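You operate a simulated robot arm through the tools that you are given. There is no shell and no other tool.

Carry out the task below with a simulated two-armed robot. There is one attempt and no reset: what you move stays moved.

JOB
Switch the tester off and pack the fuser from the cradle and the pouch in the cardboard tray.
Fine: tester off before the fuser is lifted; cradle lever back to LOCK.
Where things are to end (x, y in the base frame): pouch within 0.06 m of [0.6, 0.43].
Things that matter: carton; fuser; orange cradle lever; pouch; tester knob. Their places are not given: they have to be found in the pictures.

Only the result counts: the job must be done as asked and must still hold three seconds after the hand-in. Knocking over, shifting, dropping, spilling or breaking anything else fails it.

ROBOT AND FRAMES
Two 7-joint arms with two-finger parallel grippers on one trunk that stands fixed in place. Base frame: the origin is at the foot of the trunk, x ahead of it, y to its left, z up. Readings come in m, rad, newtons and seconds.
The left shoulder is at [0.071, 0.156, 1.18], the right one opposite. With the tool pointing down near the work surface each hand reaches from about 0.1 to 0.88 m from the base axis, measured 20 degrees to its own side. Payload 3.91 kg a hand.
The TCP of each hand is the grasp point between the finger pads, 0.03 m short of the fingertips. In the tool frame z runs along the fingers and y along their closing line. Largest opening 0.11 m; finger width 0.02, thickness 0.01; the body of the gripper, 0.048 by 0.112 m, starts 0.055 m behind the TCP.
Orientation is told as [roll, pitch, yaw] about the base's x, y, z axes, in that order, counted from this pose: with the fingers straight down and closing along the base's y, the tool's x points along the base's -x, its y along +y and its z along -z.

CONTROLS
- The arms move only by the tool drive_tool. It takes "left_moves", "right_moves" or both (then of equal length, played together; a hand with none holds still); each is a list of rows, each a list of 6 numbers: the shift along the tool's x, y, z in units of 20 mm (1.0 is 20 mm), then the turn, a rotation vector about the tool's x, y, z in units of 8 degrees (1.0 is 8 degrees). In form: [[x, y, z, ax, ay, az], ...]. A call has 1 to 20 rows; each row shifts and turns the commanded pose from where the row before left it, along the tool's axes as they then stand. "left_hand" and "right_hand" are, for a hand that has rows, the gripper command, from -1 (shut) to 1 (fully open), values between in proportion, set as the call begins (left out, the last holds). A call with a number of a shift or a turn outside -1 to 1 is refused whole. Rows are played at 5 a second. More than 0.05 m and 0.15 rad between two rows, or a gripper value outside its range, and nothing of the call is played. A pose out of reach is approached as far as the arm can. The call stops where the force on the tool passes 40 N (or 10 N more than at its start, if that is more) or the arm is blocked; 0.2 s more then pass. Each finger travels about 0.108 m/s and halts on what it meets, pressing with about 36 N; the grip force reading is that of the motor and also rises with nothing between the fingers. The clock runs only during rows and for 0.2 s after the last one: add rows that do not move to give the fingers time. The reply holds the time, the measured pose of the TCP, the force on the tool along the base axes, the opening and the grip force, in the units named above and with some noise, with the torque about the TCP (base axes, N m) and any sound that the robot's microphone picked up, and new pictures: "pictures" is both (left out), scene, wrist or none (wrist: the cameras of the hands that moved).
- Cameras (640 x 400 px; columns grow to the right, rows downward): "scene" is now at [0.1377, 0.0283, 1.4139]; the picture's right is [0.29, -0.96, 0.00], its down [-0.41, -0.12, -0.90] and it looks along [0.87, 0.26, -0.43] (base axes); focal length 333 px, centre (320, 200). "left" rides on the left gripper at [0.072, -0.017, -0.103] in its tool frame; the picture's right is [0.23, 0.97, 0.00], its down [-0.76, 0.18, -0.62] and it looks along [-0.61, 0.14, 0.78] (tool axes); focal length 222 px, centre (320, 200). "right" rides on the right gripper at [0.072, 0.017, -0.103] in its tool frame; the picture's right is [-0.23, 0.97, 0.00], its down [-0.76, -0.18, -0.62] and it looks along [-0.61, -0.14, 0.78] (tool axes); focal length 222 px, centre (320, 200).
- slide_trunk(by): slides the trunk up (or, below 0, down) by that many m; the arms and the scene camera ride with it, the base frame stays. It gives what a move gives, with no picture.
- turn_head(pan, tilt): turns the head with the scene camera to pan (to the left, within 1.501 rad either way) and tilt (down, from -0.506 to 1.204), counted from straight ahead of the robot. It gives what a move gives, and a new picture of the scene camera.
- measure_at(camera, pixels): for up to 12 pixels [column, row] of the newest picture of that camera ("zoom" is the newest enlarged one), the place [x, y, z] in the base frame of the surface seen there, good to about 0.003 m, but the place of the scene camera against the robot may be out by one fixed shift of up to 0.018 m in any direction. It takes no simulated time.
- close_up(camera, box): a new picture of the part [left, top, right, bottom] of that camera's present view, enlarged. It takes no simulated time.
- hand_in(): hands the job in; it is judged then, once.

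Open the grippers and draw the arms clear of the work before you hand the job in, unless the task says otherwise.

The tools are called after "Call:" as name(argument=value, ...) on one line, values as JSON. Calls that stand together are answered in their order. drive_tool: Moves the arms, as the interface text tells. Its arguments: {"type":"object","properties":{"left_moves":{"type":"array","items":{"type":"array","items":{"type":"number"}}},"left_hand":{"type":"number"},"right_moves":{"type":"array","items":{"type":"array","items":{"type":"number"}}},"right_hand":{"type":"number"},"pictures":{"type":"string","enum":["both","scene","wrist","none"]}},"required":[]} The other tools are called the same way: slide_trunk (by) slides the trunk up or down; turn_head (pan, tilt) turns the head that bears the scene camera; measure_at (camera, pixels) gives the place of the surface under pixels of a picture; close_up (camera, box) takes an enlarged picture of a part of a camera's view; hand_in () hands the job in.

At the start:

```text
time_s: 0.0
left_tcp_pos: [0.5395, 0.4998, 1.1907]
left_tool_rot: [-0.001, 0.0, -0.001]
left_ft_force: [0.9, -0.2, -0.2]
left_moment: [0.03, -0.01, -0.04]
left_finger_gap: 0.1103
left_gripper_force: 0.1
right_tcp_pos: [0.8487, -0.0094, 1.2204]
right_tool_rot: [0.004, -0.002, 0.0]
right_ft_force: [0.7, -0.4, 0.0]
right_moment: [-0.01, -0.02, 0.0]
right_finger_gap: 0.1102
right_gripper_force: 0.1
trunk travel left (down, up): [-0.625, 0.315]
head pan, tilt: [0.293, 0.44]
```

scene: 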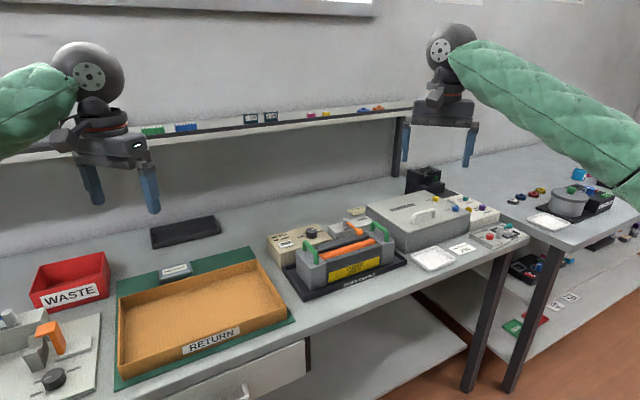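
right: 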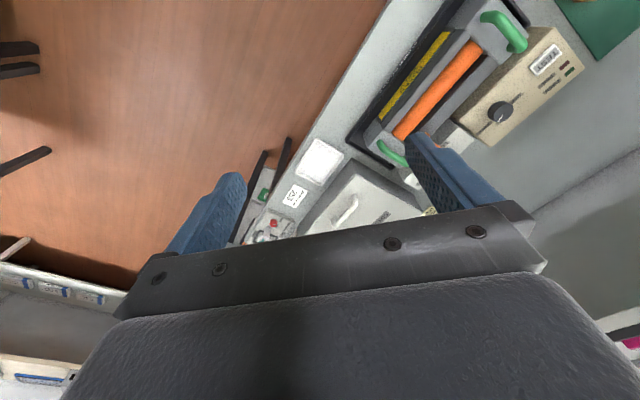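
left: 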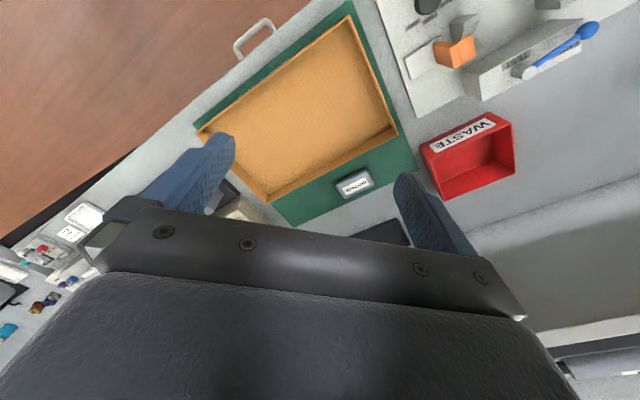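

The scene shows the RETURN cardboard tray near (200,310), a grey unit with an orange roller on a black cradle near (345,260), and a beige box with a knob behind it near (305,235). I take enlarged views to identify the parts.

Call:
close_up(camera="scene", box=[250, 190, 410, 310])

Call:
close_up(camera="scene", box=[0, 230, 300, 400])

Call:
close_up(camera="scene", box=[360, 160, 640, 340])

Call:
close_up(camera="right", box=[340, 0, 600, 180])

Call:
close_up(camera="left", box=[180, 0, 620, 240])

```text
3.33 times, centred on (330, 250) of scene
```

zoom: 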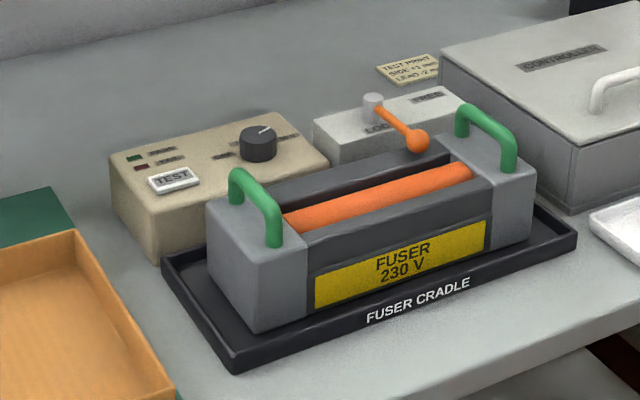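

```text
2.13 times, centred on (150, 315) of scene
```

zoom: 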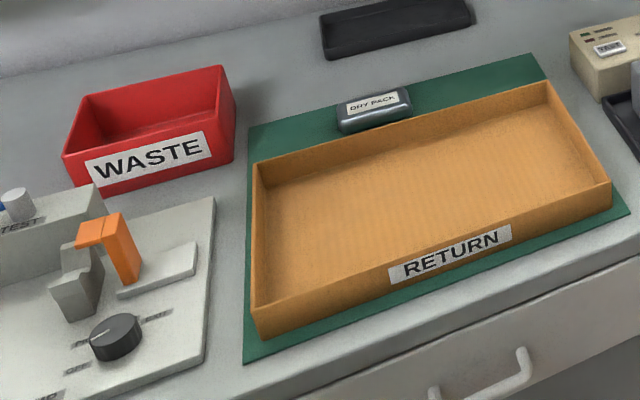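

```text
2.22 times, centred on (500, 250) of scene
```

zoom: 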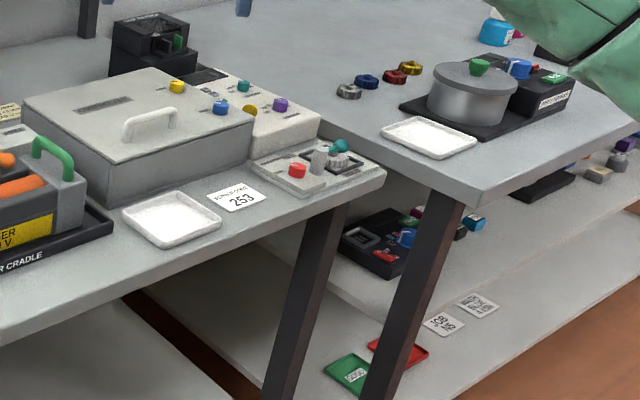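

```text
2.22 times, centred on (470, 90) of right
```

zoom: 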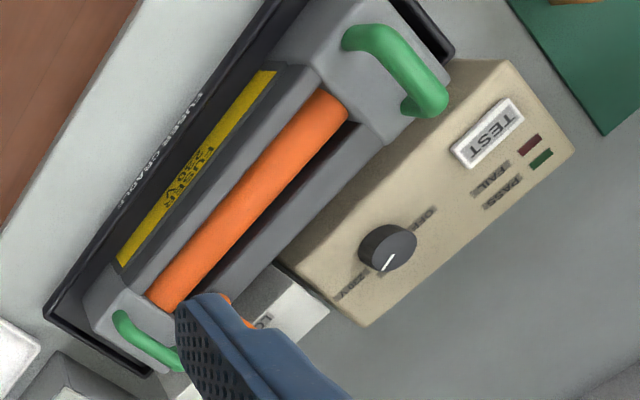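

```text
1.45 times, centred on (400, 120) of left
```

zoom: 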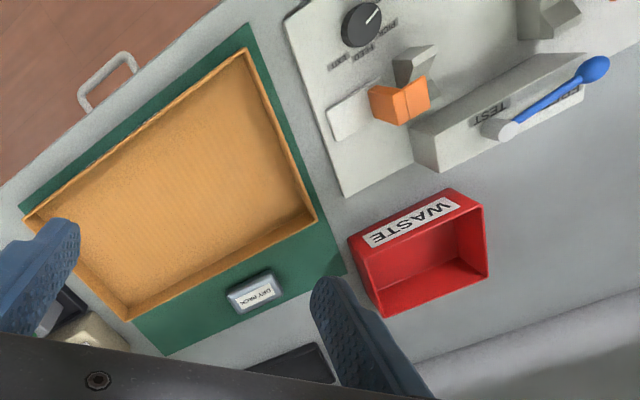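

The tester is the beige box with a knob and TEST button. The cradle lever has an orange ball on a LOCK/FREE box, and the pouch is the "DRY PACK" item behind the tray. I look closer at the knob and lever labels.

Call:
close_up(camera="scene", box=[262, 215, 342, 265])

Call:
close_up(camera="scene", box=[320, 200, 400, 250])

Call:
close_up(camera="right", box=[450, 50, 578, 130])

Call:
measure_at(camera="scene", pixels=[[118, 374], [290, 313], [256, 250], [117, 297], [200, 310], [175, 272], [313, 232], [348, 216], [360, 232], [310, 253], [375, 230], [350, 260]])

```text
8.00 times, centred on (302, 240) of scene
```

zoom: 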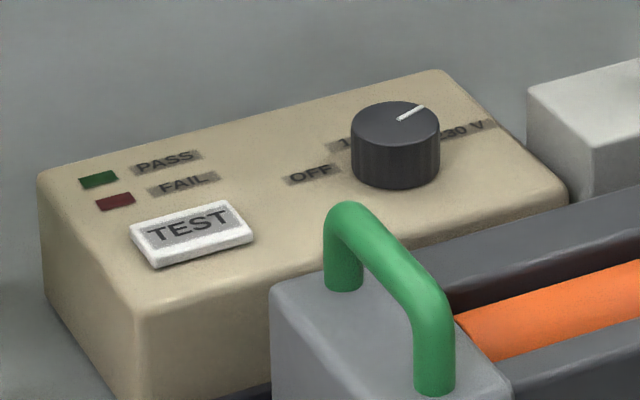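

```text
8.00 times, centred on (360, 225) of scene
```

zoom: 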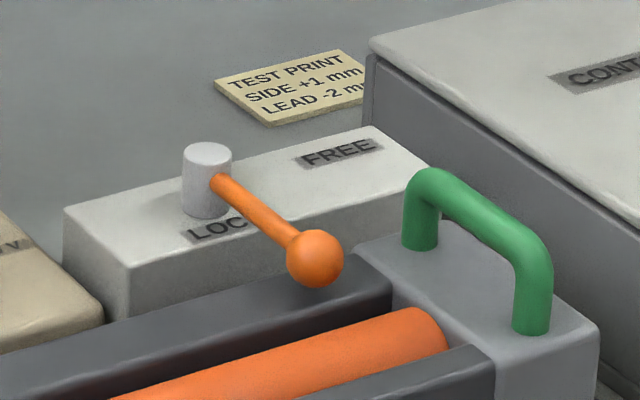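

```text
5.00 times, centred on (514, 90) of right
```

zoom: 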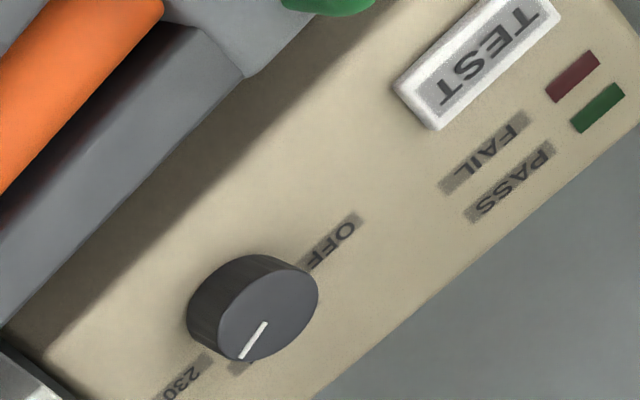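

```text
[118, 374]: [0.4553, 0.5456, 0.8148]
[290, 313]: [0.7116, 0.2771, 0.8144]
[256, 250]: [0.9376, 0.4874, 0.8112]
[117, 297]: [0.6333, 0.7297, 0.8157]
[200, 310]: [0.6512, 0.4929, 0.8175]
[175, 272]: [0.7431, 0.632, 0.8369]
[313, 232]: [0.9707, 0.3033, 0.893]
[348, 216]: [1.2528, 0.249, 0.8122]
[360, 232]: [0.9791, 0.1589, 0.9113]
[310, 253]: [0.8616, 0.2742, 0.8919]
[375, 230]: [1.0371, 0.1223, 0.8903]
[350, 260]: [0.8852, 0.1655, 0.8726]
```

The knob pointer is toward 230 V and the lever points to LOCK. I measure the same features with the right wrist camera and the scene camera to find the scene camera's fixed shift.

Call:
measure_at(camera="right", pixels=[[503, 112], [545, 62], [500, 30], [390, 152], [440, 85], [400, 20], [570, 72], [383, 125], [352, 135]])

Call:
measure_at(camera="left", pixels=[[345, 20], [395, 128], [268, 198], [203, 128], [300, 110], [353, 183], [240, 100], [350, 90], [270, 170], [411, 170], [430, 150], [375, 225]])

Call:
measure_at(camera="scene", pixels=[[117, 373], [289, 311], [254, 258], [117, 302], [312, 230], [345, 213], [361, 232], [175, 270], [284, 240], [271, 237], [240, 295], [150, 340]])

```text
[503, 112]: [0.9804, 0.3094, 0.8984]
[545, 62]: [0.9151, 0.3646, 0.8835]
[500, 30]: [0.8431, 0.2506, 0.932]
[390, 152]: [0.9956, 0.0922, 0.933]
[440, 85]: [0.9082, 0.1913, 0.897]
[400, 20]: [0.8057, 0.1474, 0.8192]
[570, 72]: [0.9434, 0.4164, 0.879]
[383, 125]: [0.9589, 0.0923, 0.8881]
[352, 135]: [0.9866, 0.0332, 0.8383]
```

```text
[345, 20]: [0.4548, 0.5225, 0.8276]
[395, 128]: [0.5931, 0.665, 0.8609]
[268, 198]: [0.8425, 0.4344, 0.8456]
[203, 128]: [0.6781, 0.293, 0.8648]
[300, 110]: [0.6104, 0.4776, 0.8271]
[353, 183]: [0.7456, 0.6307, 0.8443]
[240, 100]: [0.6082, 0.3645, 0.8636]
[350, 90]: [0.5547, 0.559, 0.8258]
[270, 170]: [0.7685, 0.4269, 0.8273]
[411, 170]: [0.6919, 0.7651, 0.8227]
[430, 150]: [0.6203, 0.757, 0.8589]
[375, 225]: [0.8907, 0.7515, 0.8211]
```

```text
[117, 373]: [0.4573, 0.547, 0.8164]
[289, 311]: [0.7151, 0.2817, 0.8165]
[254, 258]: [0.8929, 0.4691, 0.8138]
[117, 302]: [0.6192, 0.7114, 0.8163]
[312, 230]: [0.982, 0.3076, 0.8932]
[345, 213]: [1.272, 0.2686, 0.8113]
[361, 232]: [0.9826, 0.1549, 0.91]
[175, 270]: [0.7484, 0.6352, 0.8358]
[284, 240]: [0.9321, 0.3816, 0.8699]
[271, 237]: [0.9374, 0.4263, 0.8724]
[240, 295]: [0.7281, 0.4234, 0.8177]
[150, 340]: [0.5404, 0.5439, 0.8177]
```

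I zoom tightly on the knob to read its labels and pointer, and on the fuser and its cradle from the right wrist camera.

Call:
close_up(camera="right", box=[472, 85, 536, 125])

Call:
close_up(camera="scene", box=[292, 218, 332, 243])

Call:
turn_head(pan=0.25, tilt=0.6)

```text
10.00 times, centred on (504, 105) of right
```

zoom: 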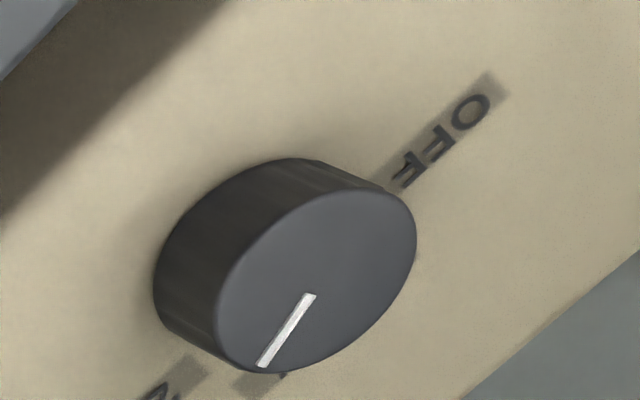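

```text
16.00 times, centred on (312, 230) of scene
```

zoom: 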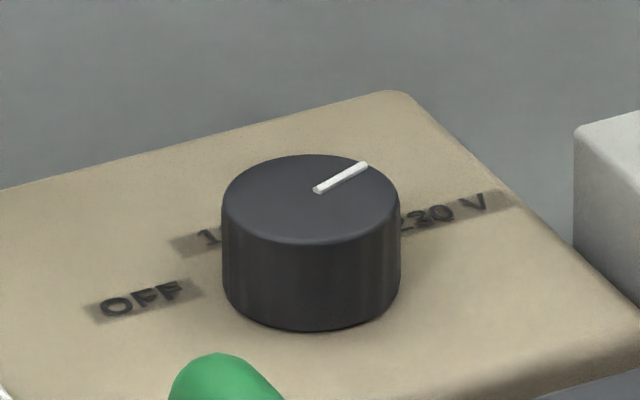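

```text
time_s: 0.7
left_tcp_pos: [0.5386, 0.5005, 1.1902]
left_tool_rot: [0.0, 0.0, 0.001]
left_ft_force: [-0.2, -0.1, 0.1]
left_moment: [0.0, 0.03, 0.02]
left_finger_gap: 0.1102
left_gripper_force: 0.0
right_tcp_pos: [0.849, -0.0084, 1.2213]
right_tool_rot: [-0.001, 0.001, 0.0]
right_ft_force: [-0.1, -0.6, 0.8]
right_moment: [-0.02, -0.02, -0.01]
right_finger_gap: 0.1101
right_gripper_force: 0.1
trunk travel left (down, up): [-0.625, 0.315]
head pan, tilt: [0.25, 0.6]
```

scene: 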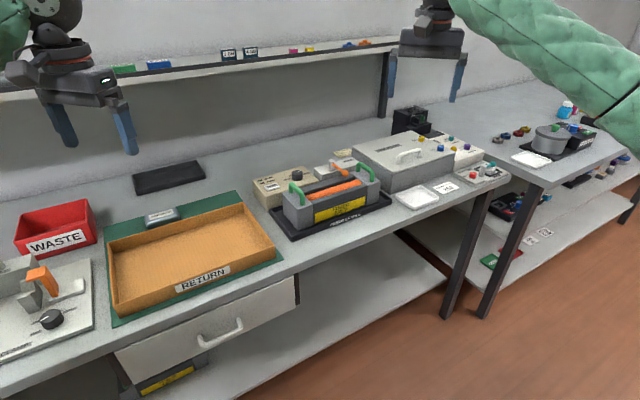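

The pointer is on the 230 V side, and OFF is on the side toward the TEST button. I bring the left hand (open) over toward (0.78, 0.26, 1.15) so its camera can look down on the tester, lever and fuser.

Call:
drive_tool(left_moves=[[-0.92, -0.92, 0.15, 0, 0, 0], [-0.92, -0.92, 0.15, 0, 0, 0], [-0.92, -0.92, 0.15, 0, 0, 0], [-0.92, -0.92, 0.15, 0, 0, 0], [-0.92, -0.92, 0.15, 0, 0, 0], [-0.92, -0.92, 0.15, 0, 0, 0], [-0.92, -0.92, 0.15, 0, 0, 0], [-0.92, -0.92, 0.15, 0, 0, 0], [-0.92, -0.92, 0.15, 0, 0, 0], [-0.92, -0.92, 0.15, 0, 0, 0], [-0.92, -0.92, 0.15, 0, 0, 0], [-0.92, -0.92, 0.15, 0, 0, 0], [-0.92, -0.92, 0.15, 0, 0, 0]], pictures="both")

```text
time_s: 3.5
left_tcp_pos: [0.7781, 0.2609, 1.1506]
left_tool_rot: [0.0, 0.001, 0.001]
left_ft_force: [0.6, 0.2, 0.9]
left_moment: [-0.01, -0.01, 0.01]
left_finger_gap: 0.1101
left_gripper_force: 0.1
right_tcp_pos: [0.8488, -0.0096, 1.2189]
right_tool_rot: [-0.002, 0.002, -0.001]
right_ft_force: [-0.4, -0.1, -0.7]
right_moment: [0.0, 0.01, -0.01]
right_finger_gap: 0.11
right_gripper_force: 0.1
trunk travel left (down, up): [-0.625, 0.315]
head pan, tilt: [0.25, 0.6]
```

scene: 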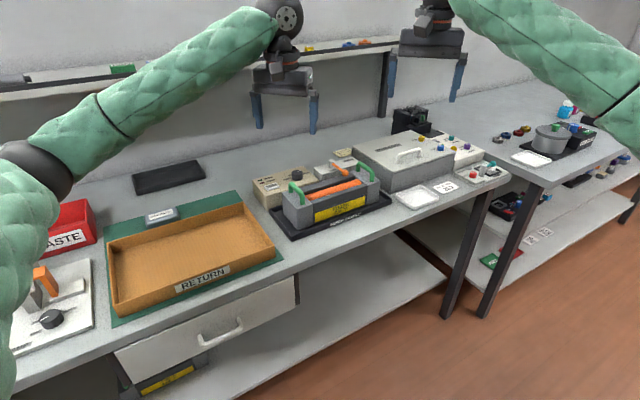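
left: 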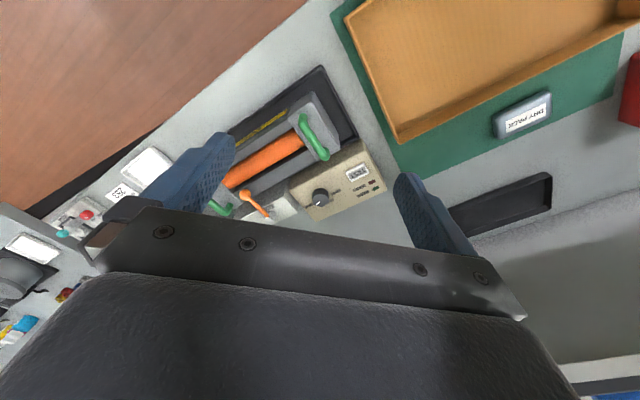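

The knob is now visible at about (320,196) in the left view. I zoom in on it, the lever and the fuser.

Call:
close_up(camera="left", box=[280, 165, 360, 215])

Call:
close_up(camera="left", box=[190, 60, 390, 225])

Call:
measure_at(camera="left", pixels=[[320, 195], [345, 191], [305, 203], [250, 196], [263, 214], [302, 124], [325, 155], [313, 140], [262, 160], [358, 172], [333, 180], [268, 122]])

```text
8.00 times, centred on (320, 190) of left
```

zoom: 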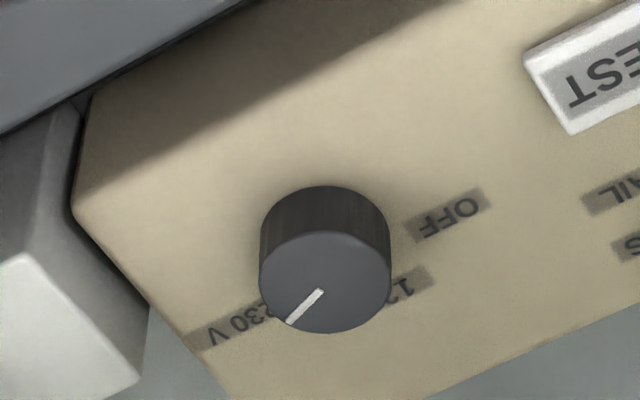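

```text
2.42 times, centred on (290, 142) of left
```

zoom: 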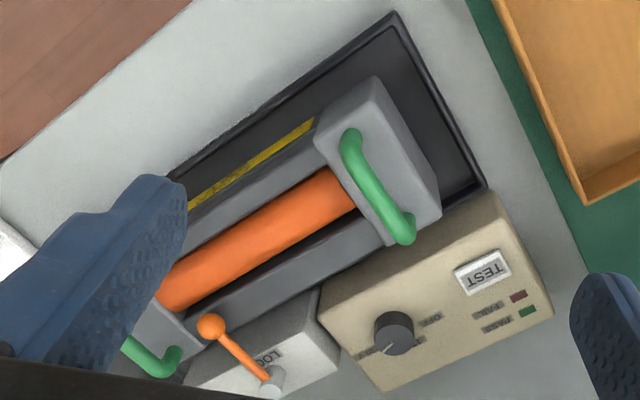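

```text
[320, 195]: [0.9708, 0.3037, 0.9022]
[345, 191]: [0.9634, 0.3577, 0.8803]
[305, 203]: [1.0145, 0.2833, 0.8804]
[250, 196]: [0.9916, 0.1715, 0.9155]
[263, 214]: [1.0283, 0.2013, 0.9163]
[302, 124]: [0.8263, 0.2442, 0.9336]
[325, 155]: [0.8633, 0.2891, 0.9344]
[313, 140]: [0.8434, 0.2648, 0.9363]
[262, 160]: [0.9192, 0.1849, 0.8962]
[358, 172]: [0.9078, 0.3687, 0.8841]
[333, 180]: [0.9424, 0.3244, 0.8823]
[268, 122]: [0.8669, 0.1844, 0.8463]
```

The tester knob is at about (0.984, 0.309), top z 0.90. Its labels are OFF at about 114°, 12x V behind, and 230 V at about -22°, where the pointer is now. I check the back shelf position and then test the left arm's reach above the knob with the tool pointing down.

Call:
measure_at(camera="scene", pixels=[[350, 44], [200, 75], [384, 70], [390, 42], [330, 130], [250, 130], [410, 118], [405, 155]])

Call:
drive_tool(left_moves=[[-1, 0.24, 0.4, 0, 0, 0], [-1, 0.24, 0.4, 0, 0, 0], [-1, 0.24, 0.4, 0, 0, 0], [-1, 0.24, 0.4, 0, 0, 0], [-1, 0.24, 0.4, 0, 0, 0], [-1, 0.24, 0.4, 0, 0, 0], [-1, 0.24, 0.4, 0, 0, 0], [-1, 0.24, 0.4, 0, 0, 0], [-1, 0.24, 0.4, 0, 0, 0], [-1, 0.24, 0.4, 0, 0, 0], [0, 0, 0, 0, 0, 0], [0, 0, 0, 0, 0, 0]], pictures="both")

```text
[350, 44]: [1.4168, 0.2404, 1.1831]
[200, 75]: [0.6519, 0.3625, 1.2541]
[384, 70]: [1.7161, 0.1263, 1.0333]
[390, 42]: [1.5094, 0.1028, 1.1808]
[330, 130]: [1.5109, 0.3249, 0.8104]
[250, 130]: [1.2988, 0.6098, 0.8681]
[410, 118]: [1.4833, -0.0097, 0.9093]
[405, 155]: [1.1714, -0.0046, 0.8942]
```

```text
time_s: 6.1
left_tcp_pos: [0.9789, 0.3086, 1.0705]
left_tool_rot: [0.0, 0.002, 0.0]
left_ft_force: [0.1, 0.8, 0.2]
left_moment: [-0.01, -0.01, 0.0]
left_finger_gap: 0.11
left_gripper_force: 0.0
right_tcp_pos: [0.8491, -0.0087, 1.2199]
right_tool_rot: [-0.001, 0.002, 0.0]
right_ft_force: [-0.1, -0.1, 0.7]
right_moment: [0.02, 0.02, 0.03]
right_finger_gap: 0.1101
right_gripper_force: 0.1
trunk travel left (down, up): [-0.625, 0.315]
head pan, tilt: [0.25, 0.6]
```

scene: 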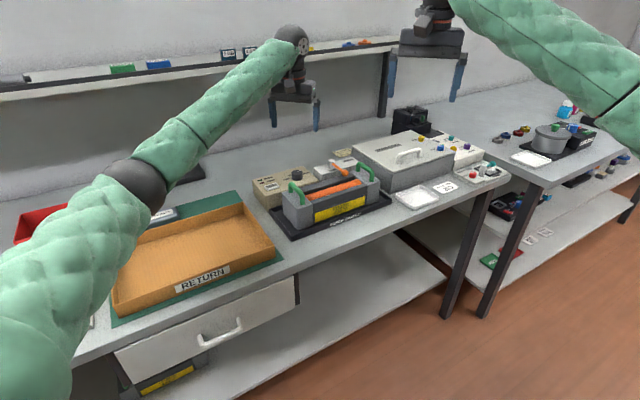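
left: 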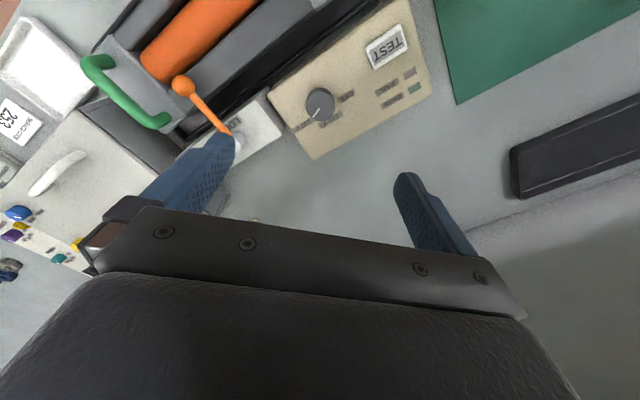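

The left arm reaches above the knob with the tool straight down. I check the elbow height and measure the knob, labels and lever from this better viewpoint.

Call:
close_up(camera="left", box=[265, 65, 377, 135])

Call:
measure_at(camera="left", pixels=[[320, 104], [347, 96], [300, 126], [183, 86], [228, 141], [409, 6], [432, 91], [313, 158], [268, 95], [125, 100], [165, 125], [90, 62]])

Call:
measure_at(camera="scene", pixels=[[137, 185], [140, 205], [155, 205], [90, 220], [60, 280], [230, 95], [293, 40], [292, 85]])

```text
5.71 times, centred on (321, 100) of left
```

zoom: 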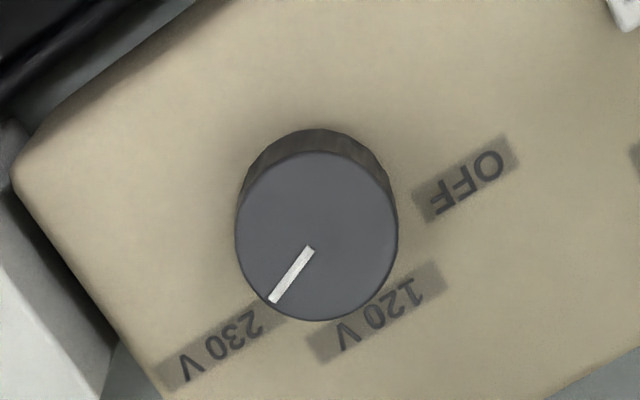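

```text
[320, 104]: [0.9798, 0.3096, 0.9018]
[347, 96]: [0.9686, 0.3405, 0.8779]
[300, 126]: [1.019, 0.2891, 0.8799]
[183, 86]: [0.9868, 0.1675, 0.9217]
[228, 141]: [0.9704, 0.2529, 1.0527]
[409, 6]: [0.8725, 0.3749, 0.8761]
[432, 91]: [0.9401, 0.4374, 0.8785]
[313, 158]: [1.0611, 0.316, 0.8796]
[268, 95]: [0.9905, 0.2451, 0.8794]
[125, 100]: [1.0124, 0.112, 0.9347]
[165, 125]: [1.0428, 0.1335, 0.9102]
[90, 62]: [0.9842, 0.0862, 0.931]
```

```text
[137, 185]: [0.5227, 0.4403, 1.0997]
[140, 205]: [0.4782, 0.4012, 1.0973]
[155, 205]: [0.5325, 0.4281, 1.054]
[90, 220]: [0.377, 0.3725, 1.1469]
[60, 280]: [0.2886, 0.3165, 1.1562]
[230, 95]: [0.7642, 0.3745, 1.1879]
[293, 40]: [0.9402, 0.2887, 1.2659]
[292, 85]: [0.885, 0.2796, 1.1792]
```

The pointer sits at about -23°, with OFF at about 115°, so the knob needs roughly 140° counter-clockwise as seen from above. I test the wrist's yaw range in the air above the knob, first to +72° and then back to -72°, with the fingers half open.

Call:
drive_tool(left_moves=[[-0.1, 0, 0, 0, 0, -1], [-0.1, 0, 0, 0, 0, -1], [0, 0, 0, 0, 0, -1], [0, 0, 0, 0, 0, -1], [0, 0, 0, 0, 0, -1], [0, 0, 0, 0, 0, -1], [0, 0, 0, 0, 0, -1], [0, 0, 0, 0, 0, -1], [0, 0, 0, 0, 0, -1], [0, 0, 0, 0, 0, 0]], left_hand=0.1, pictures="wrist")

```text
time_s: 8.3
left_tcp_pos: [0.9826, 0.3086, 1.0714]
left_tool_rot: [-0.001, 0.0, 1.259]
left_ft_force: [0.7, 0.2, -0.3]
left_moment: [-0.02, -0.02, -0.04]
left_finger_gap: 0.0605
left_gripper_force: 0.1
right_tcp_pos: [0.8474, -0.0085, 1.2207]
right_tool_rot: [-0.002, 0.0, -0.002]
right_ft_force: [0.8, -0.7, -0.1]
right_moment: [0.06, 0.02, -0.02]
right_finger_gap: 0.1098
right_gripper_force: 0.1
trunk travel left (down, up): [-0.625, 0.315]
head pan, tilt: [0.25, 0.6]
```

left: 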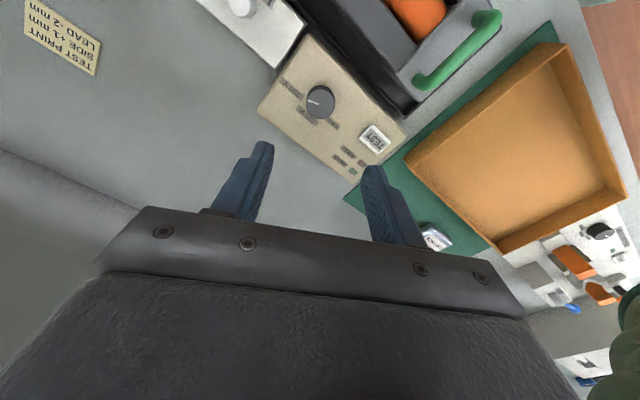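

Yaw +72° works. I measure the knob from here, then swing to yaw -72°.

Call:
measure_at(camera="left", pixels=[[320, 99], [313, 99], [328, 99], [320, 93], [320, 106]])

Call:
close_up(camera="left", box=[280, 75, 360, 125])

Call:
drive_tool(left_moves=[[0, 0, 0, 0, 0, 1], [0, 0, 0, 0, 0, 1], [0, 0, 0, 0, 0, 1], [0, 0, 0, 0, 0, 1], [0, 0, 0, 0, 0, 1], [0, 0, 0, 0, 0, 1], [0, 0, 0, 0, 0, 1], [0, 0, 0, 0, 0, 1], [0, 0, 0, 0, 0, 1], [0, 0, 0, 0, 0, 1], [0, 0, 0, 0, 0, 1], [0, 0, 0, 0, 0, 1], [0, 0, 0, 0, 0, 1], [0, 0, 0, 0, 0, 1], [0, 0, 0, 0, 0, 1], [0, 0, 0, 0, 0, 1], [0, 0, 0, 0, 0, 1], [0, 0, 0, 0, 0, 1], [0, 0, 0, 0, 0, 0]], pictures="both")

```text
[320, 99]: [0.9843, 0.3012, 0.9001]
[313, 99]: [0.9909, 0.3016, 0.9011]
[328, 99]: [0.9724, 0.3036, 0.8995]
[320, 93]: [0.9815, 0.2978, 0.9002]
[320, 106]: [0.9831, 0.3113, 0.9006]
```

```text
8.00 times, centred on (320, 100) of left
```

zoom: 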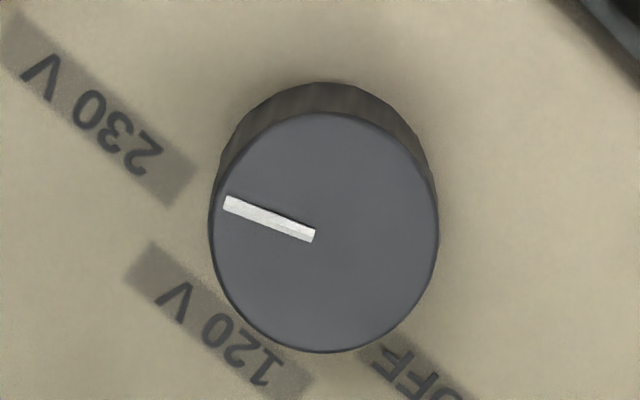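

```text
time_s: 12.3
left_tcp_pos: [0.9823, 0.309, 1.0717]
left_tool_rot: [-0.001, 0.002, -1.257]
left_ft_force: [0.5, 0.0, 0.4]
left_moment: [0.01, 0.04, 0.01]
left_finger_gap: 0.0603
left_gripper_force: 0.0
right_tcp_pos: [0.8491, -0.0095, 1.2204]
right_tool_rot: [-0.001, 0.0, 0.001]
right_ft_force: [-0.3, -0.5, -0.1]
right_moment: [0.0, 0.01, -0.01]
right_finger_gap: 0.1101
right_gripper_force: 0.0
trunk travel left (down, up): [-0.625, 0.315]
head pan, tilt: [0.25, 0.6]
```

scene: 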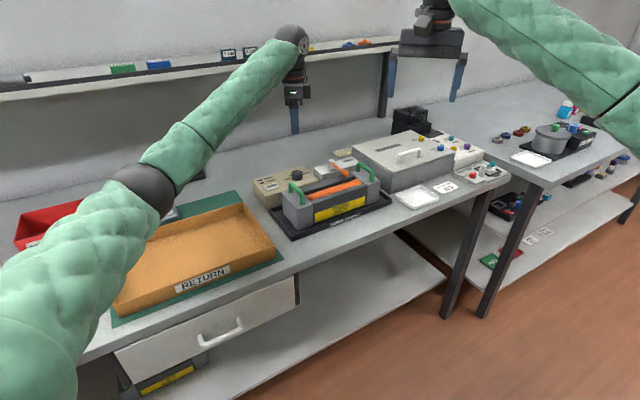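
left: 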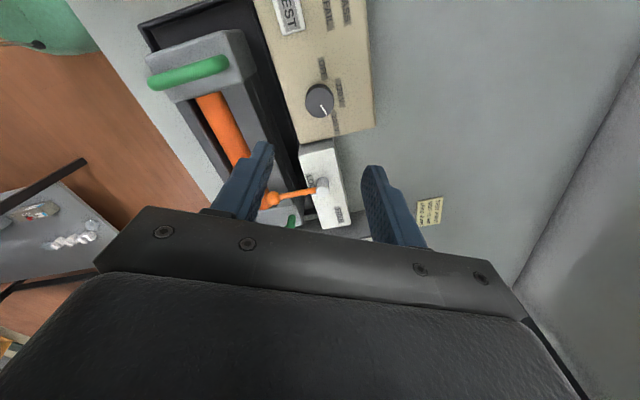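

The yaw range is fine. I confirm the knob center from this view, then descend onto the knob with the fingers straddling it, tips about 8 mm above the panel.

Call:
measure_at(camera="left", pixels=[[320, 101], [313, 101], [328, 101], [320, 95], [320, 107], [350, 120]])

Call:
drive_tool(left_moves=[[0, 0, 0.95, 0, 0, 0], [0, 0, 0.95, 0, 0, 0], [0, 0, 0.95, 0, 0, 0], [0, 0, 0.95, 0, 0, 0], [0, 0, 0.95, 0, 0, 0], [0, 0, 0.95, 0, 0, 0], [0, 0, 0.95, 0, 0, 0], [0, 0, 0.8, 0, 0, 0], [0, 0, 0, 0, 0, 0]], pictures="both")

```text
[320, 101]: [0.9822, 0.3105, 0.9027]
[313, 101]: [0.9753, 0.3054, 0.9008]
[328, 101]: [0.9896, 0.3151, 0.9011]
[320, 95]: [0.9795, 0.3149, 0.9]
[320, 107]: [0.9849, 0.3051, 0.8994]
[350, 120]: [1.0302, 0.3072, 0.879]
```

```text
time_s: 14.3
left_tcp_pos: [0.9831, 0.3088, 0.9219]
left_tool_rot: [0.001, 0.0, -1.257]
left_ft_force: [-0.3, -0.7, -0.7]
left_moment: [0.0, 0.01, 0.01]
left_finger_gap: 0.0604
left_gripper_force: 0.0
right_tcp_pos: [0.8483, -0.0109, 1.2203]
right_tool_rot: [-0.001, 0.001, 0.002]
right_ft_force: [0.3, 0.5, -0.1]
right_moment: [0.03, 0.04, 0.03]
right_finger_gap: 0.11
right_gripper_force: 0.0
trunk travel left (down, up): [-0.625, 0.315]
head pan, tilt: [0.25, 0.6]
```

scene: 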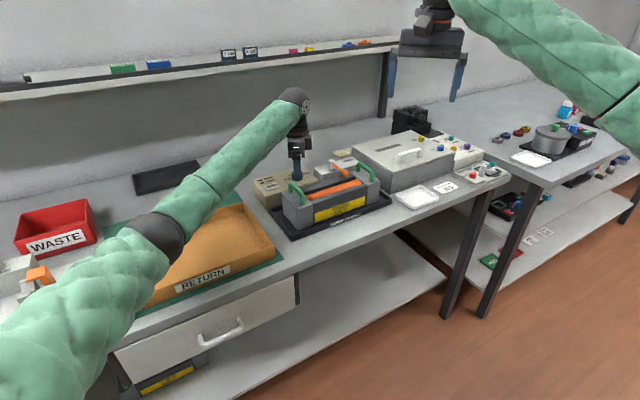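
left: 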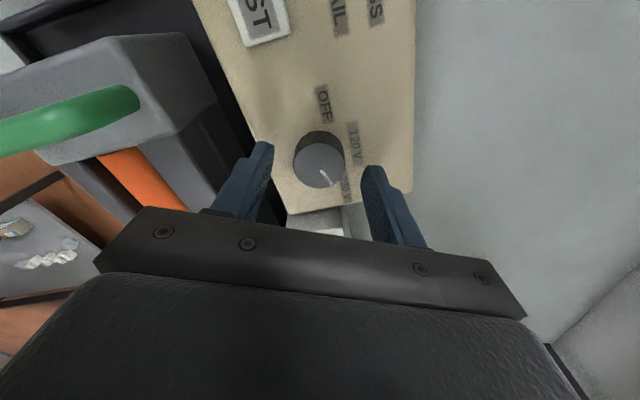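

The fingers straddle the knob. I check elbow clearance over the tray, then go 6 mm lower and close on the knob.

Call:
measure_at(camera="scene", pixels=[[150, 225], [158, 245], [170, 255], [120, 285], [140, 260]])

Call:
drive_tool(left_moves=[[0, 0, 0.3, 0, 0, 0], [0, 0, 0, 0, 0, 0]], pictures="none")

Call:
drive_tool(left_moves=[[0, 0, 0, 0, 0, 0], [0, 0, 0, 0, 0, 0], [0, 0, 0, 0, 0, 0]], left_hand=-1, pictures="wrist")

```text
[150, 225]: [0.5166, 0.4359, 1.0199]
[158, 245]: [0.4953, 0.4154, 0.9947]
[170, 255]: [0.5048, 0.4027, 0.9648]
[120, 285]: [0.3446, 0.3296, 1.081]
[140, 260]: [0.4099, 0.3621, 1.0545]
```

```text
time_s: 14.9
left_tcp_pos: [0.9837, 0.3096, 0.9167]
left_tool_rot: [-0.001, 0.0, -1.256]
left_ft_force: [1.4, 0.5, -0.8]
left_moment: [-0.04, -0.01, 0.02]
left_finger_gap: 0.0607
left_gripper_force: 0.2
right_tcp_pos: [0.8487, -0.0091, 1.2195]
right_tool_rot: [0.001, -0.001, 0.001]
right_ft_force: [0.0, 0.4, 0.4]
right_moment: [0.0, 0.03, 0.01]
right_finger_gap: 0.11
right_gripper_force: 0.1
trunk travel left (down, up): [-0.625, 0.315]
head pan, tilt: [0.25, 0.6]
```

```text
time_s: 15.7
left_tcp_pos: [0.9821, 0.3078, 0.9165]
left_tool_rot: [-0.001, 0.002, -1.257]
left_ft_force: [-13.1, -3.3, -4.2]
left_moment: [-0.05, 0.3, 0.02]
left_finger_gap: 0.0336
left_gripper_force: 44.8
right_tcp_pos: [0.8489, -0.0101, 1.2207]
right_tool_rot: [0.002, 0.0, 0.001]
right_ft_force: [0.3, -0.7, 0.1]
right_moment: [0.01, 0.0, -0.01]
right_finger_gap: 0.1099
right_gripper_force: 0.1
trunk travel left (down, up): [-0.625, 0.315]
head pan, tilt: [0.25, 0.6]
```

left: 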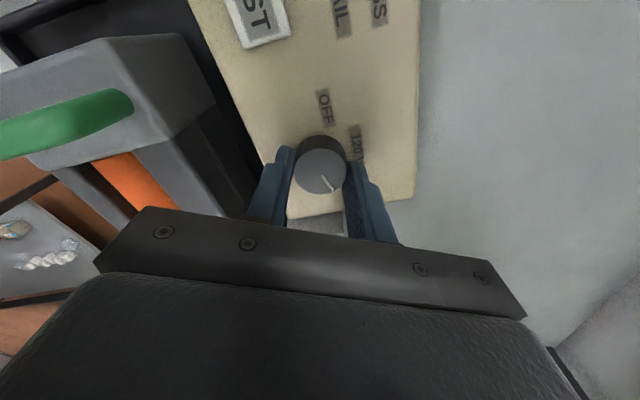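

Gripped with a 33.6 mm gap. I turn counter-clockwise 72° first and check.

Call:
drive_tool(left_moves=[[0, 0, 0, 0, 0, -1], [0, 0, 0, 0, 0, -1], [0, 0, 0, 0, 0, -1], [0, 0, 0, 0, 0, -1], [0, 0, 0, 0, 0, -1], [0, 0, 0, 0, 0, -1], [0, 0, 0, 0, 0, -1], [0, 0, 0, 0, 0, -1], [0, 0, 0, 0, 0, -1]], pictures="wrist")

```text
time_s: 17.7
left_tcp_pos: [0.9825, 0.3107, 0.9156]
left_tool_rot: [-0.001, -0.002, 0.004]
left_ft_force: [3.6, 0.1, -2.0]
left_moment: [-0.1, -0.13, -0.03]
left_finger_gap: 0.0335
left_gripper_force: 44.9
right_tcp_pos: [0.8488, -0.0105, 1.22]
right_tool_rot: [0.0, 0.003, 0.002]
right_ft_force: [-0.5, -0.7, -0.6]
right_moment: [0.04, -0.02, 0.0]
right_finger_gap: 0.1098
right_gripper_force: 0.0
trunk travel left (down, up): [-0.625, 0.315]
head pan, tilt: [0.25, 0.6]
```

left: 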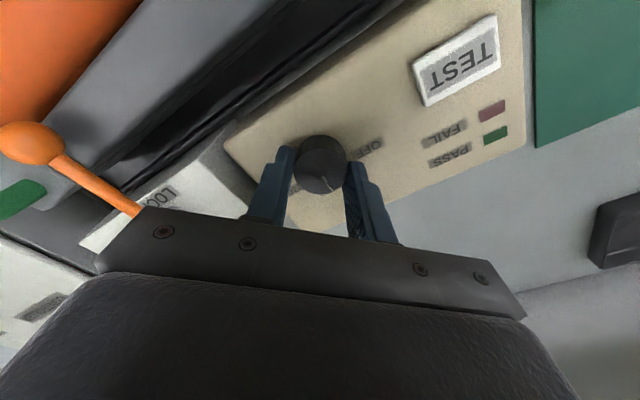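

The knob turns with the gripper. I continue another 72°.

Call:
drive_tool(left_moves=[[0, 0, 0, 0, 0, -1], [0, 0, 0, 0, 0, -1], [0, 0, 0, 0, 0, -1], [0, 0, 0, 0, 0, -1], [0, 0, 0, 0, 0, -1], [0, 0, 0, 0, 0, -1], [0, 0, 0, 0, 0, -1], [0, 0, 0, 0, 0, -1], [0, 0, 0, 0, 0, -0.6]], pictures="wrist")

Call:
close_up(camera="left", box=[270, 110, 400, 210])

```text
time_s: 19.7
left_tcp_pos: [0.9831, 0.3109, 0.9164]
left_tool_rot: [-0.002, 0.001, 1.204]
left_ft_force: [4.6, 14.1, 5.7]
left_moment: [0.6, -0.12, -0.1]
left_finger_gap: 0.0334
left_gripper_force: 45.2
right_tcp_pos: [0.8498, -0.008, 1.2197]
right_tool_rot: [-0.001, 0.0, -0.001]
right_ft_force: [0.7, 0.6, -0.5]
right_moment: [-0.04, 0.04, -0.02]
right_finger_gap: 0.1098
right_gripper_force: 0.0
trunk travel left (down, up): [-0.625, 0.315]
head pan, tilt: [0.25, 0.6]
```

left: 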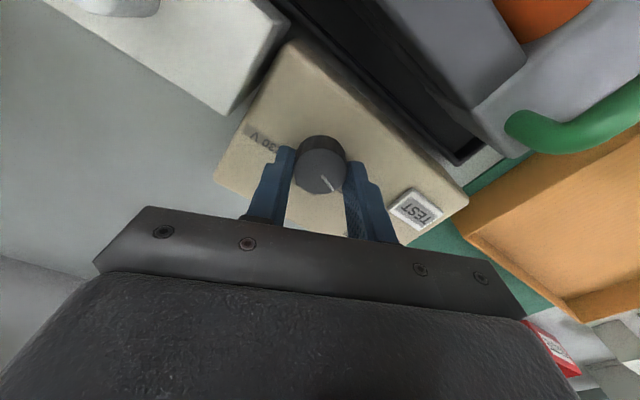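

```text
4.00 times, centred on (335, 160) of left
```

zoom: 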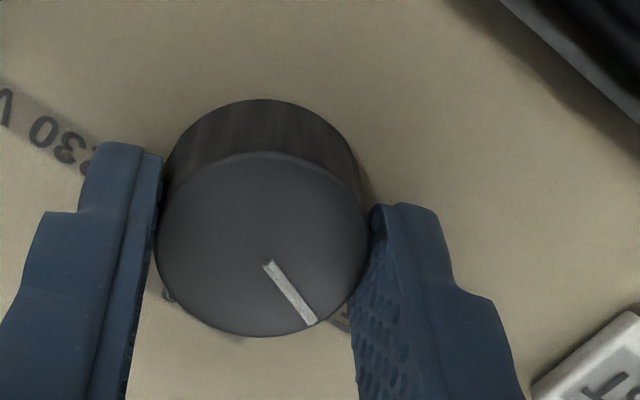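

The hand turned about 141° with no slip visible. I open, lift 0.12 m straight up and look at the pointer.

Call:
drive_tool(left_moves=[[0, 0, 0, 0, 0, 0], [0, 0, 0, 0, 0, 0], [0, 0, -0.8, 0, 0, 0], [0, 0, -1, 0, 0, 0], [0, 0, -1, 0, 0, 0], [0, 0, -1, 0, 0, 0], [0, 0, -1, 0, 0, 0], [0, 0, -1, 0, 0, 0], [0, 0, 0, 0, 0, 0]], left_hand=0.1, pictures="wrist")

Call:
close_up(camera="left", box=[270, 70, 382, 140])

```text
time_s: 21.7
left_tcp_pos: [0.9833, 0.3082, 1.0328]
left_tool_rot: [0.0, 0.0, 1.201]
left_ft_force: [-0.3, 0.1, 0.5]
left_moment: [-0.02, -0.01, -0.01]
left_finger_gap: 0.0606
left_gripper_force: 0.1
right_tcp_pos: [0.8488, -0.0092, 1.2193]
right_tool_rot: [-0.001, 0.001, -0.001]
right_ft_force: [0.0, 0.5, -0.3]
right_moment: [0.02, 0.03, -0.02]
right_finger_gap: 0.1097
right_gripper_force: 0.1
trunk travel left (down, up): [-0.625, 0.315]
head pan, tilt: [0.25, 0.6]
```

left: 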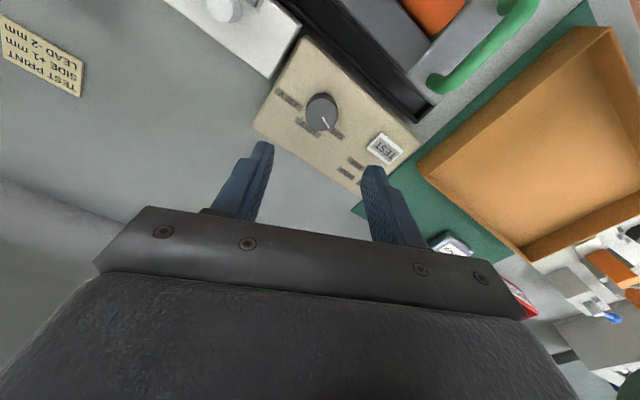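

```text
5.71 times, centred on (326, 105) of left
```

zoom: 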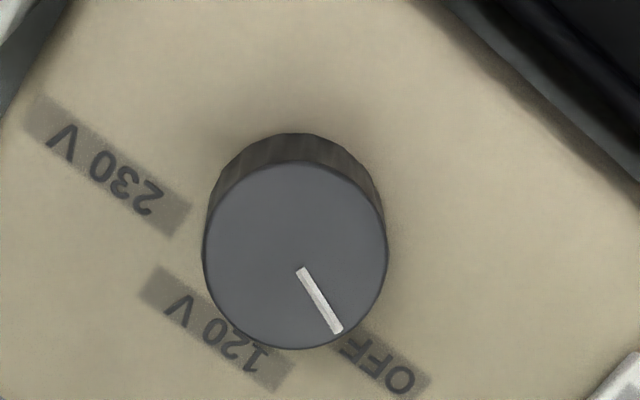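

The pointer now aims at OFF (about 113–118°, OFF at about 115°). Next is the lever: I rotate the left hand to yaw 45° (square to the bench items) and move it above the lever for a close view.

Call:
drive_tool(left_moves=[[0, 0, -0.5, 0, 0, 0.993], [0, 0, -0.5, 0, 0, 0.993], [0, 0, 0, 0, 0, 0.993], [0.707, -0.99, 0, 0, 0, 0], [0.707, -0.99, 0, 0, 0, 0], [0.707, -0.99, 0, 0, 0, 0], [0.707, -0.99, 0, 0, 0, 0], [0.707, -0.99, 0, 0, 0, 0], [0, 0, 0, 0, 0, 0]], pictures="both")

Call:
close_up(camera="left", box=[200, 20, 456, 180])

```text
time_s: 23.7
left_tcp_pos: [1.0016, 0.1907, 1.052]
left_tool_rot: [0.0, 0.002, 0.785]
left_ft_force: [0.0, 0.8, 1.0]
left_moment: [-0.02, 0.01, 0.0]
left_finger_gap: 0.0606
left_gripper_force: 0.1
right_tcp_pos: [0.8494, -0.01, 1.2204]
right_tool_rot: [-0.001, -0.001, -0.001]
right_ft_force: [0.1, 0.1, -0.5]
right_moment: [-0.02, 0.0, -0.01]
right_finger_gap: 0.1101
right_gripper_force: 0.1
trunk travel left (down, up): [-0.625, 0.315]
head pan, tilt: [0.25, 0.6]
```

scene: 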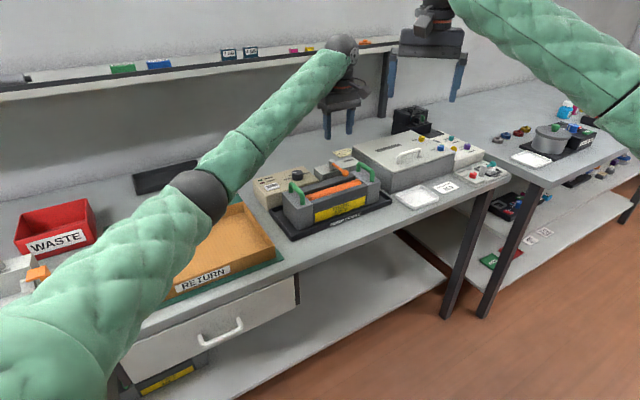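
left: 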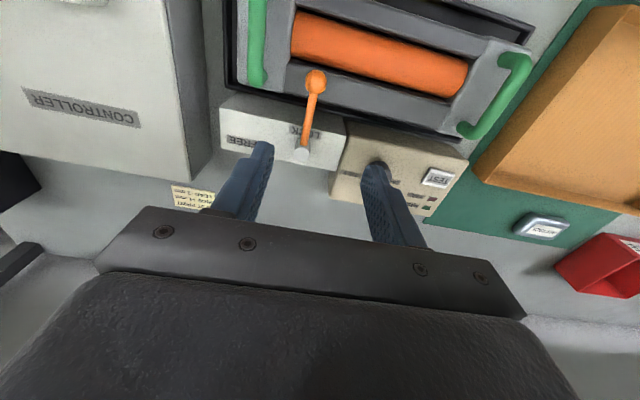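

```text
2.50 times, centred on (328, 100) of left
```

zoom: 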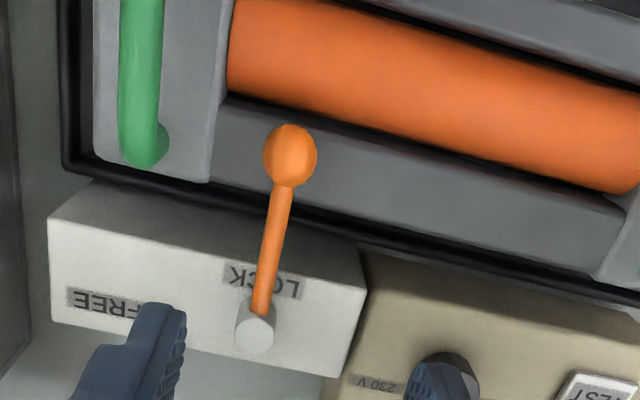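

The lever points toward the fuser over LOCK; FREE is on the left of this picture (the controller side). I measure the ball, pivot, FREE label, handle end and fuser edges.

Call:
measure_at(camera="left", pixels=[[316, 80], [308, 118], [302, 152], [242, 139], [257, 80], [257, 20], [222, 108], [343, 130], [283, 88], [440, 108], [225, 80], [300, 135]])

Call:
measure_at(camera="left", pixels=[[515, 60], [470, 135], [495, 100], [520, 45], [455, 150], [237, 82], [285, 92], [290, 62], [305, 20], [200, 100], [212, 150], [170, 160]])

```text
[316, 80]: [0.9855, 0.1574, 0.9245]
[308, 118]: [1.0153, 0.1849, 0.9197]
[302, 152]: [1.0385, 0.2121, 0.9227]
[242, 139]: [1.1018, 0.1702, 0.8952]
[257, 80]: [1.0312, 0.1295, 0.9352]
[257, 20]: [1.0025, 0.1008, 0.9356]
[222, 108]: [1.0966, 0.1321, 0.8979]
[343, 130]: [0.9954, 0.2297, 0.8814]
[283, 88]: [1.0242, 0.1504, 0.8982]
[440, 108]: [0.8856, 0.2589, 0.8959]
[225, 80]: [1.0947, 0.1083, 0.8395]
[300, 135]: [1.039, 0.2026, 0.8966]
```

```text
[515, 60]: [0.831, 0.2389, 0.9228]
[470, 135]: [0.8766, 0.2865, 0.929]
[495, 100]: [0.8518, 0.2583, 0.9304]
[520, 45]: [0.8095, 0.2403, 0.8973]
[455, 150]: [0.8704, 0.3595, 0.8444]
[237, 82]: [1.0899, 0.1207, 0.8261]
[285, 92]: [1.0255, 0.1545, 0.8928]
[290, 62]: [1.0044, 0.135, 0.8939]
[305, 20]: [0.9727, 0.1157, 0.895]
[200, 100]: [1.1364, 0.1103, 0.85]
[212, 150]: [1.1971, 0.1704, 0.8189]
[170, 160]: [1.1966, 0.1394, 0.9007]
```

The lever ball's arc (radius about 0.074 m around the pivot) seems to pass close to the right handle's rear post. I measure those features finely in the enlarged picture.

Call:
close_up(camera="left", box=[216, 40, 344, 165])

```text
3.20 times, centred on (280, 102) of left
```

zoom: 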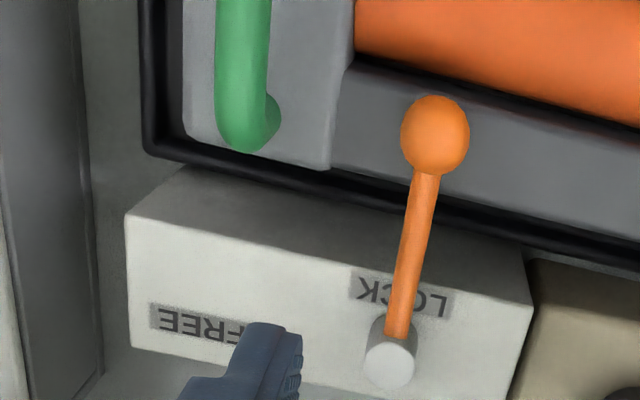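

Call:
measure_at(camera="zoom", pixels=[[436, 135], [436, 110], [403, 135], [468, 135], [390, 365], [235, 140], [262, 130], [240, 100], [250, 148], [328, 160], [335, 100], [245, 60]])

Call:
measure_at(camera="zoom", pixels=[[133, 215], [520, 270], [230, 170], [400, 215], [415, 250], [402, 330], [180, 320], [400, 300], [190, 130], [300, 120], [150, 150], [340, 70]])

```text
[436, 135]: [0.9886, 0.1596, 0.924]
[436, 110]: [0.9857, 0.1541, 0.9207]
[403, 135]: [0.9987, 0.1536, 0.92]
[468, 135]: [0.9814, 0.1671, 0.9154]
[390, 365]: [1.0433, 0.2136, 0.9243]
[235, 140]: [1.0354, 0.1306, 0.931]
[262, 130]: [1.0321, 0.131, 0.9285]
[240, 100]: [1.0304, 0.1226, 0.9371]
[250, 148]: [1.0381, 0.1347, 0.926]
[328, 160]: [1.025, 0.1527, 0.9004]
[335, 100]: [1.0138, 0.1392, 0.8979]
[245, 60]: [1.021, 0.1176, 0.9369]
```

```text
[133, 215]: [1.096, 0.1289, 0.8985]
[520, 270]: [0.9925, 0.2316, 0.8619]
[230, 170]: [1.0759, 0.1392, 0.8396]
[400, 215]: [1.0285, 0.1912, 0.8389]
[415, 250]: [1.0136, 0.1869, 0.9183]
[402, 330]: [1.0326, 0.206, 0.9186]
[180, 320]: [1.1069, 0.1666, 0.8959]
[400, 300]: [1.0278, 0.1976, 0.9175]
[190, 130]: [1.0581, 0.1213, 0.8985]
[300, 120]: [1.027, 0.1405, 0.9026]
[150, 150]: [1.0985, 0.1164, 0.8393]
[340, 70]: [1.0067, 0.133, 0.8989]
```

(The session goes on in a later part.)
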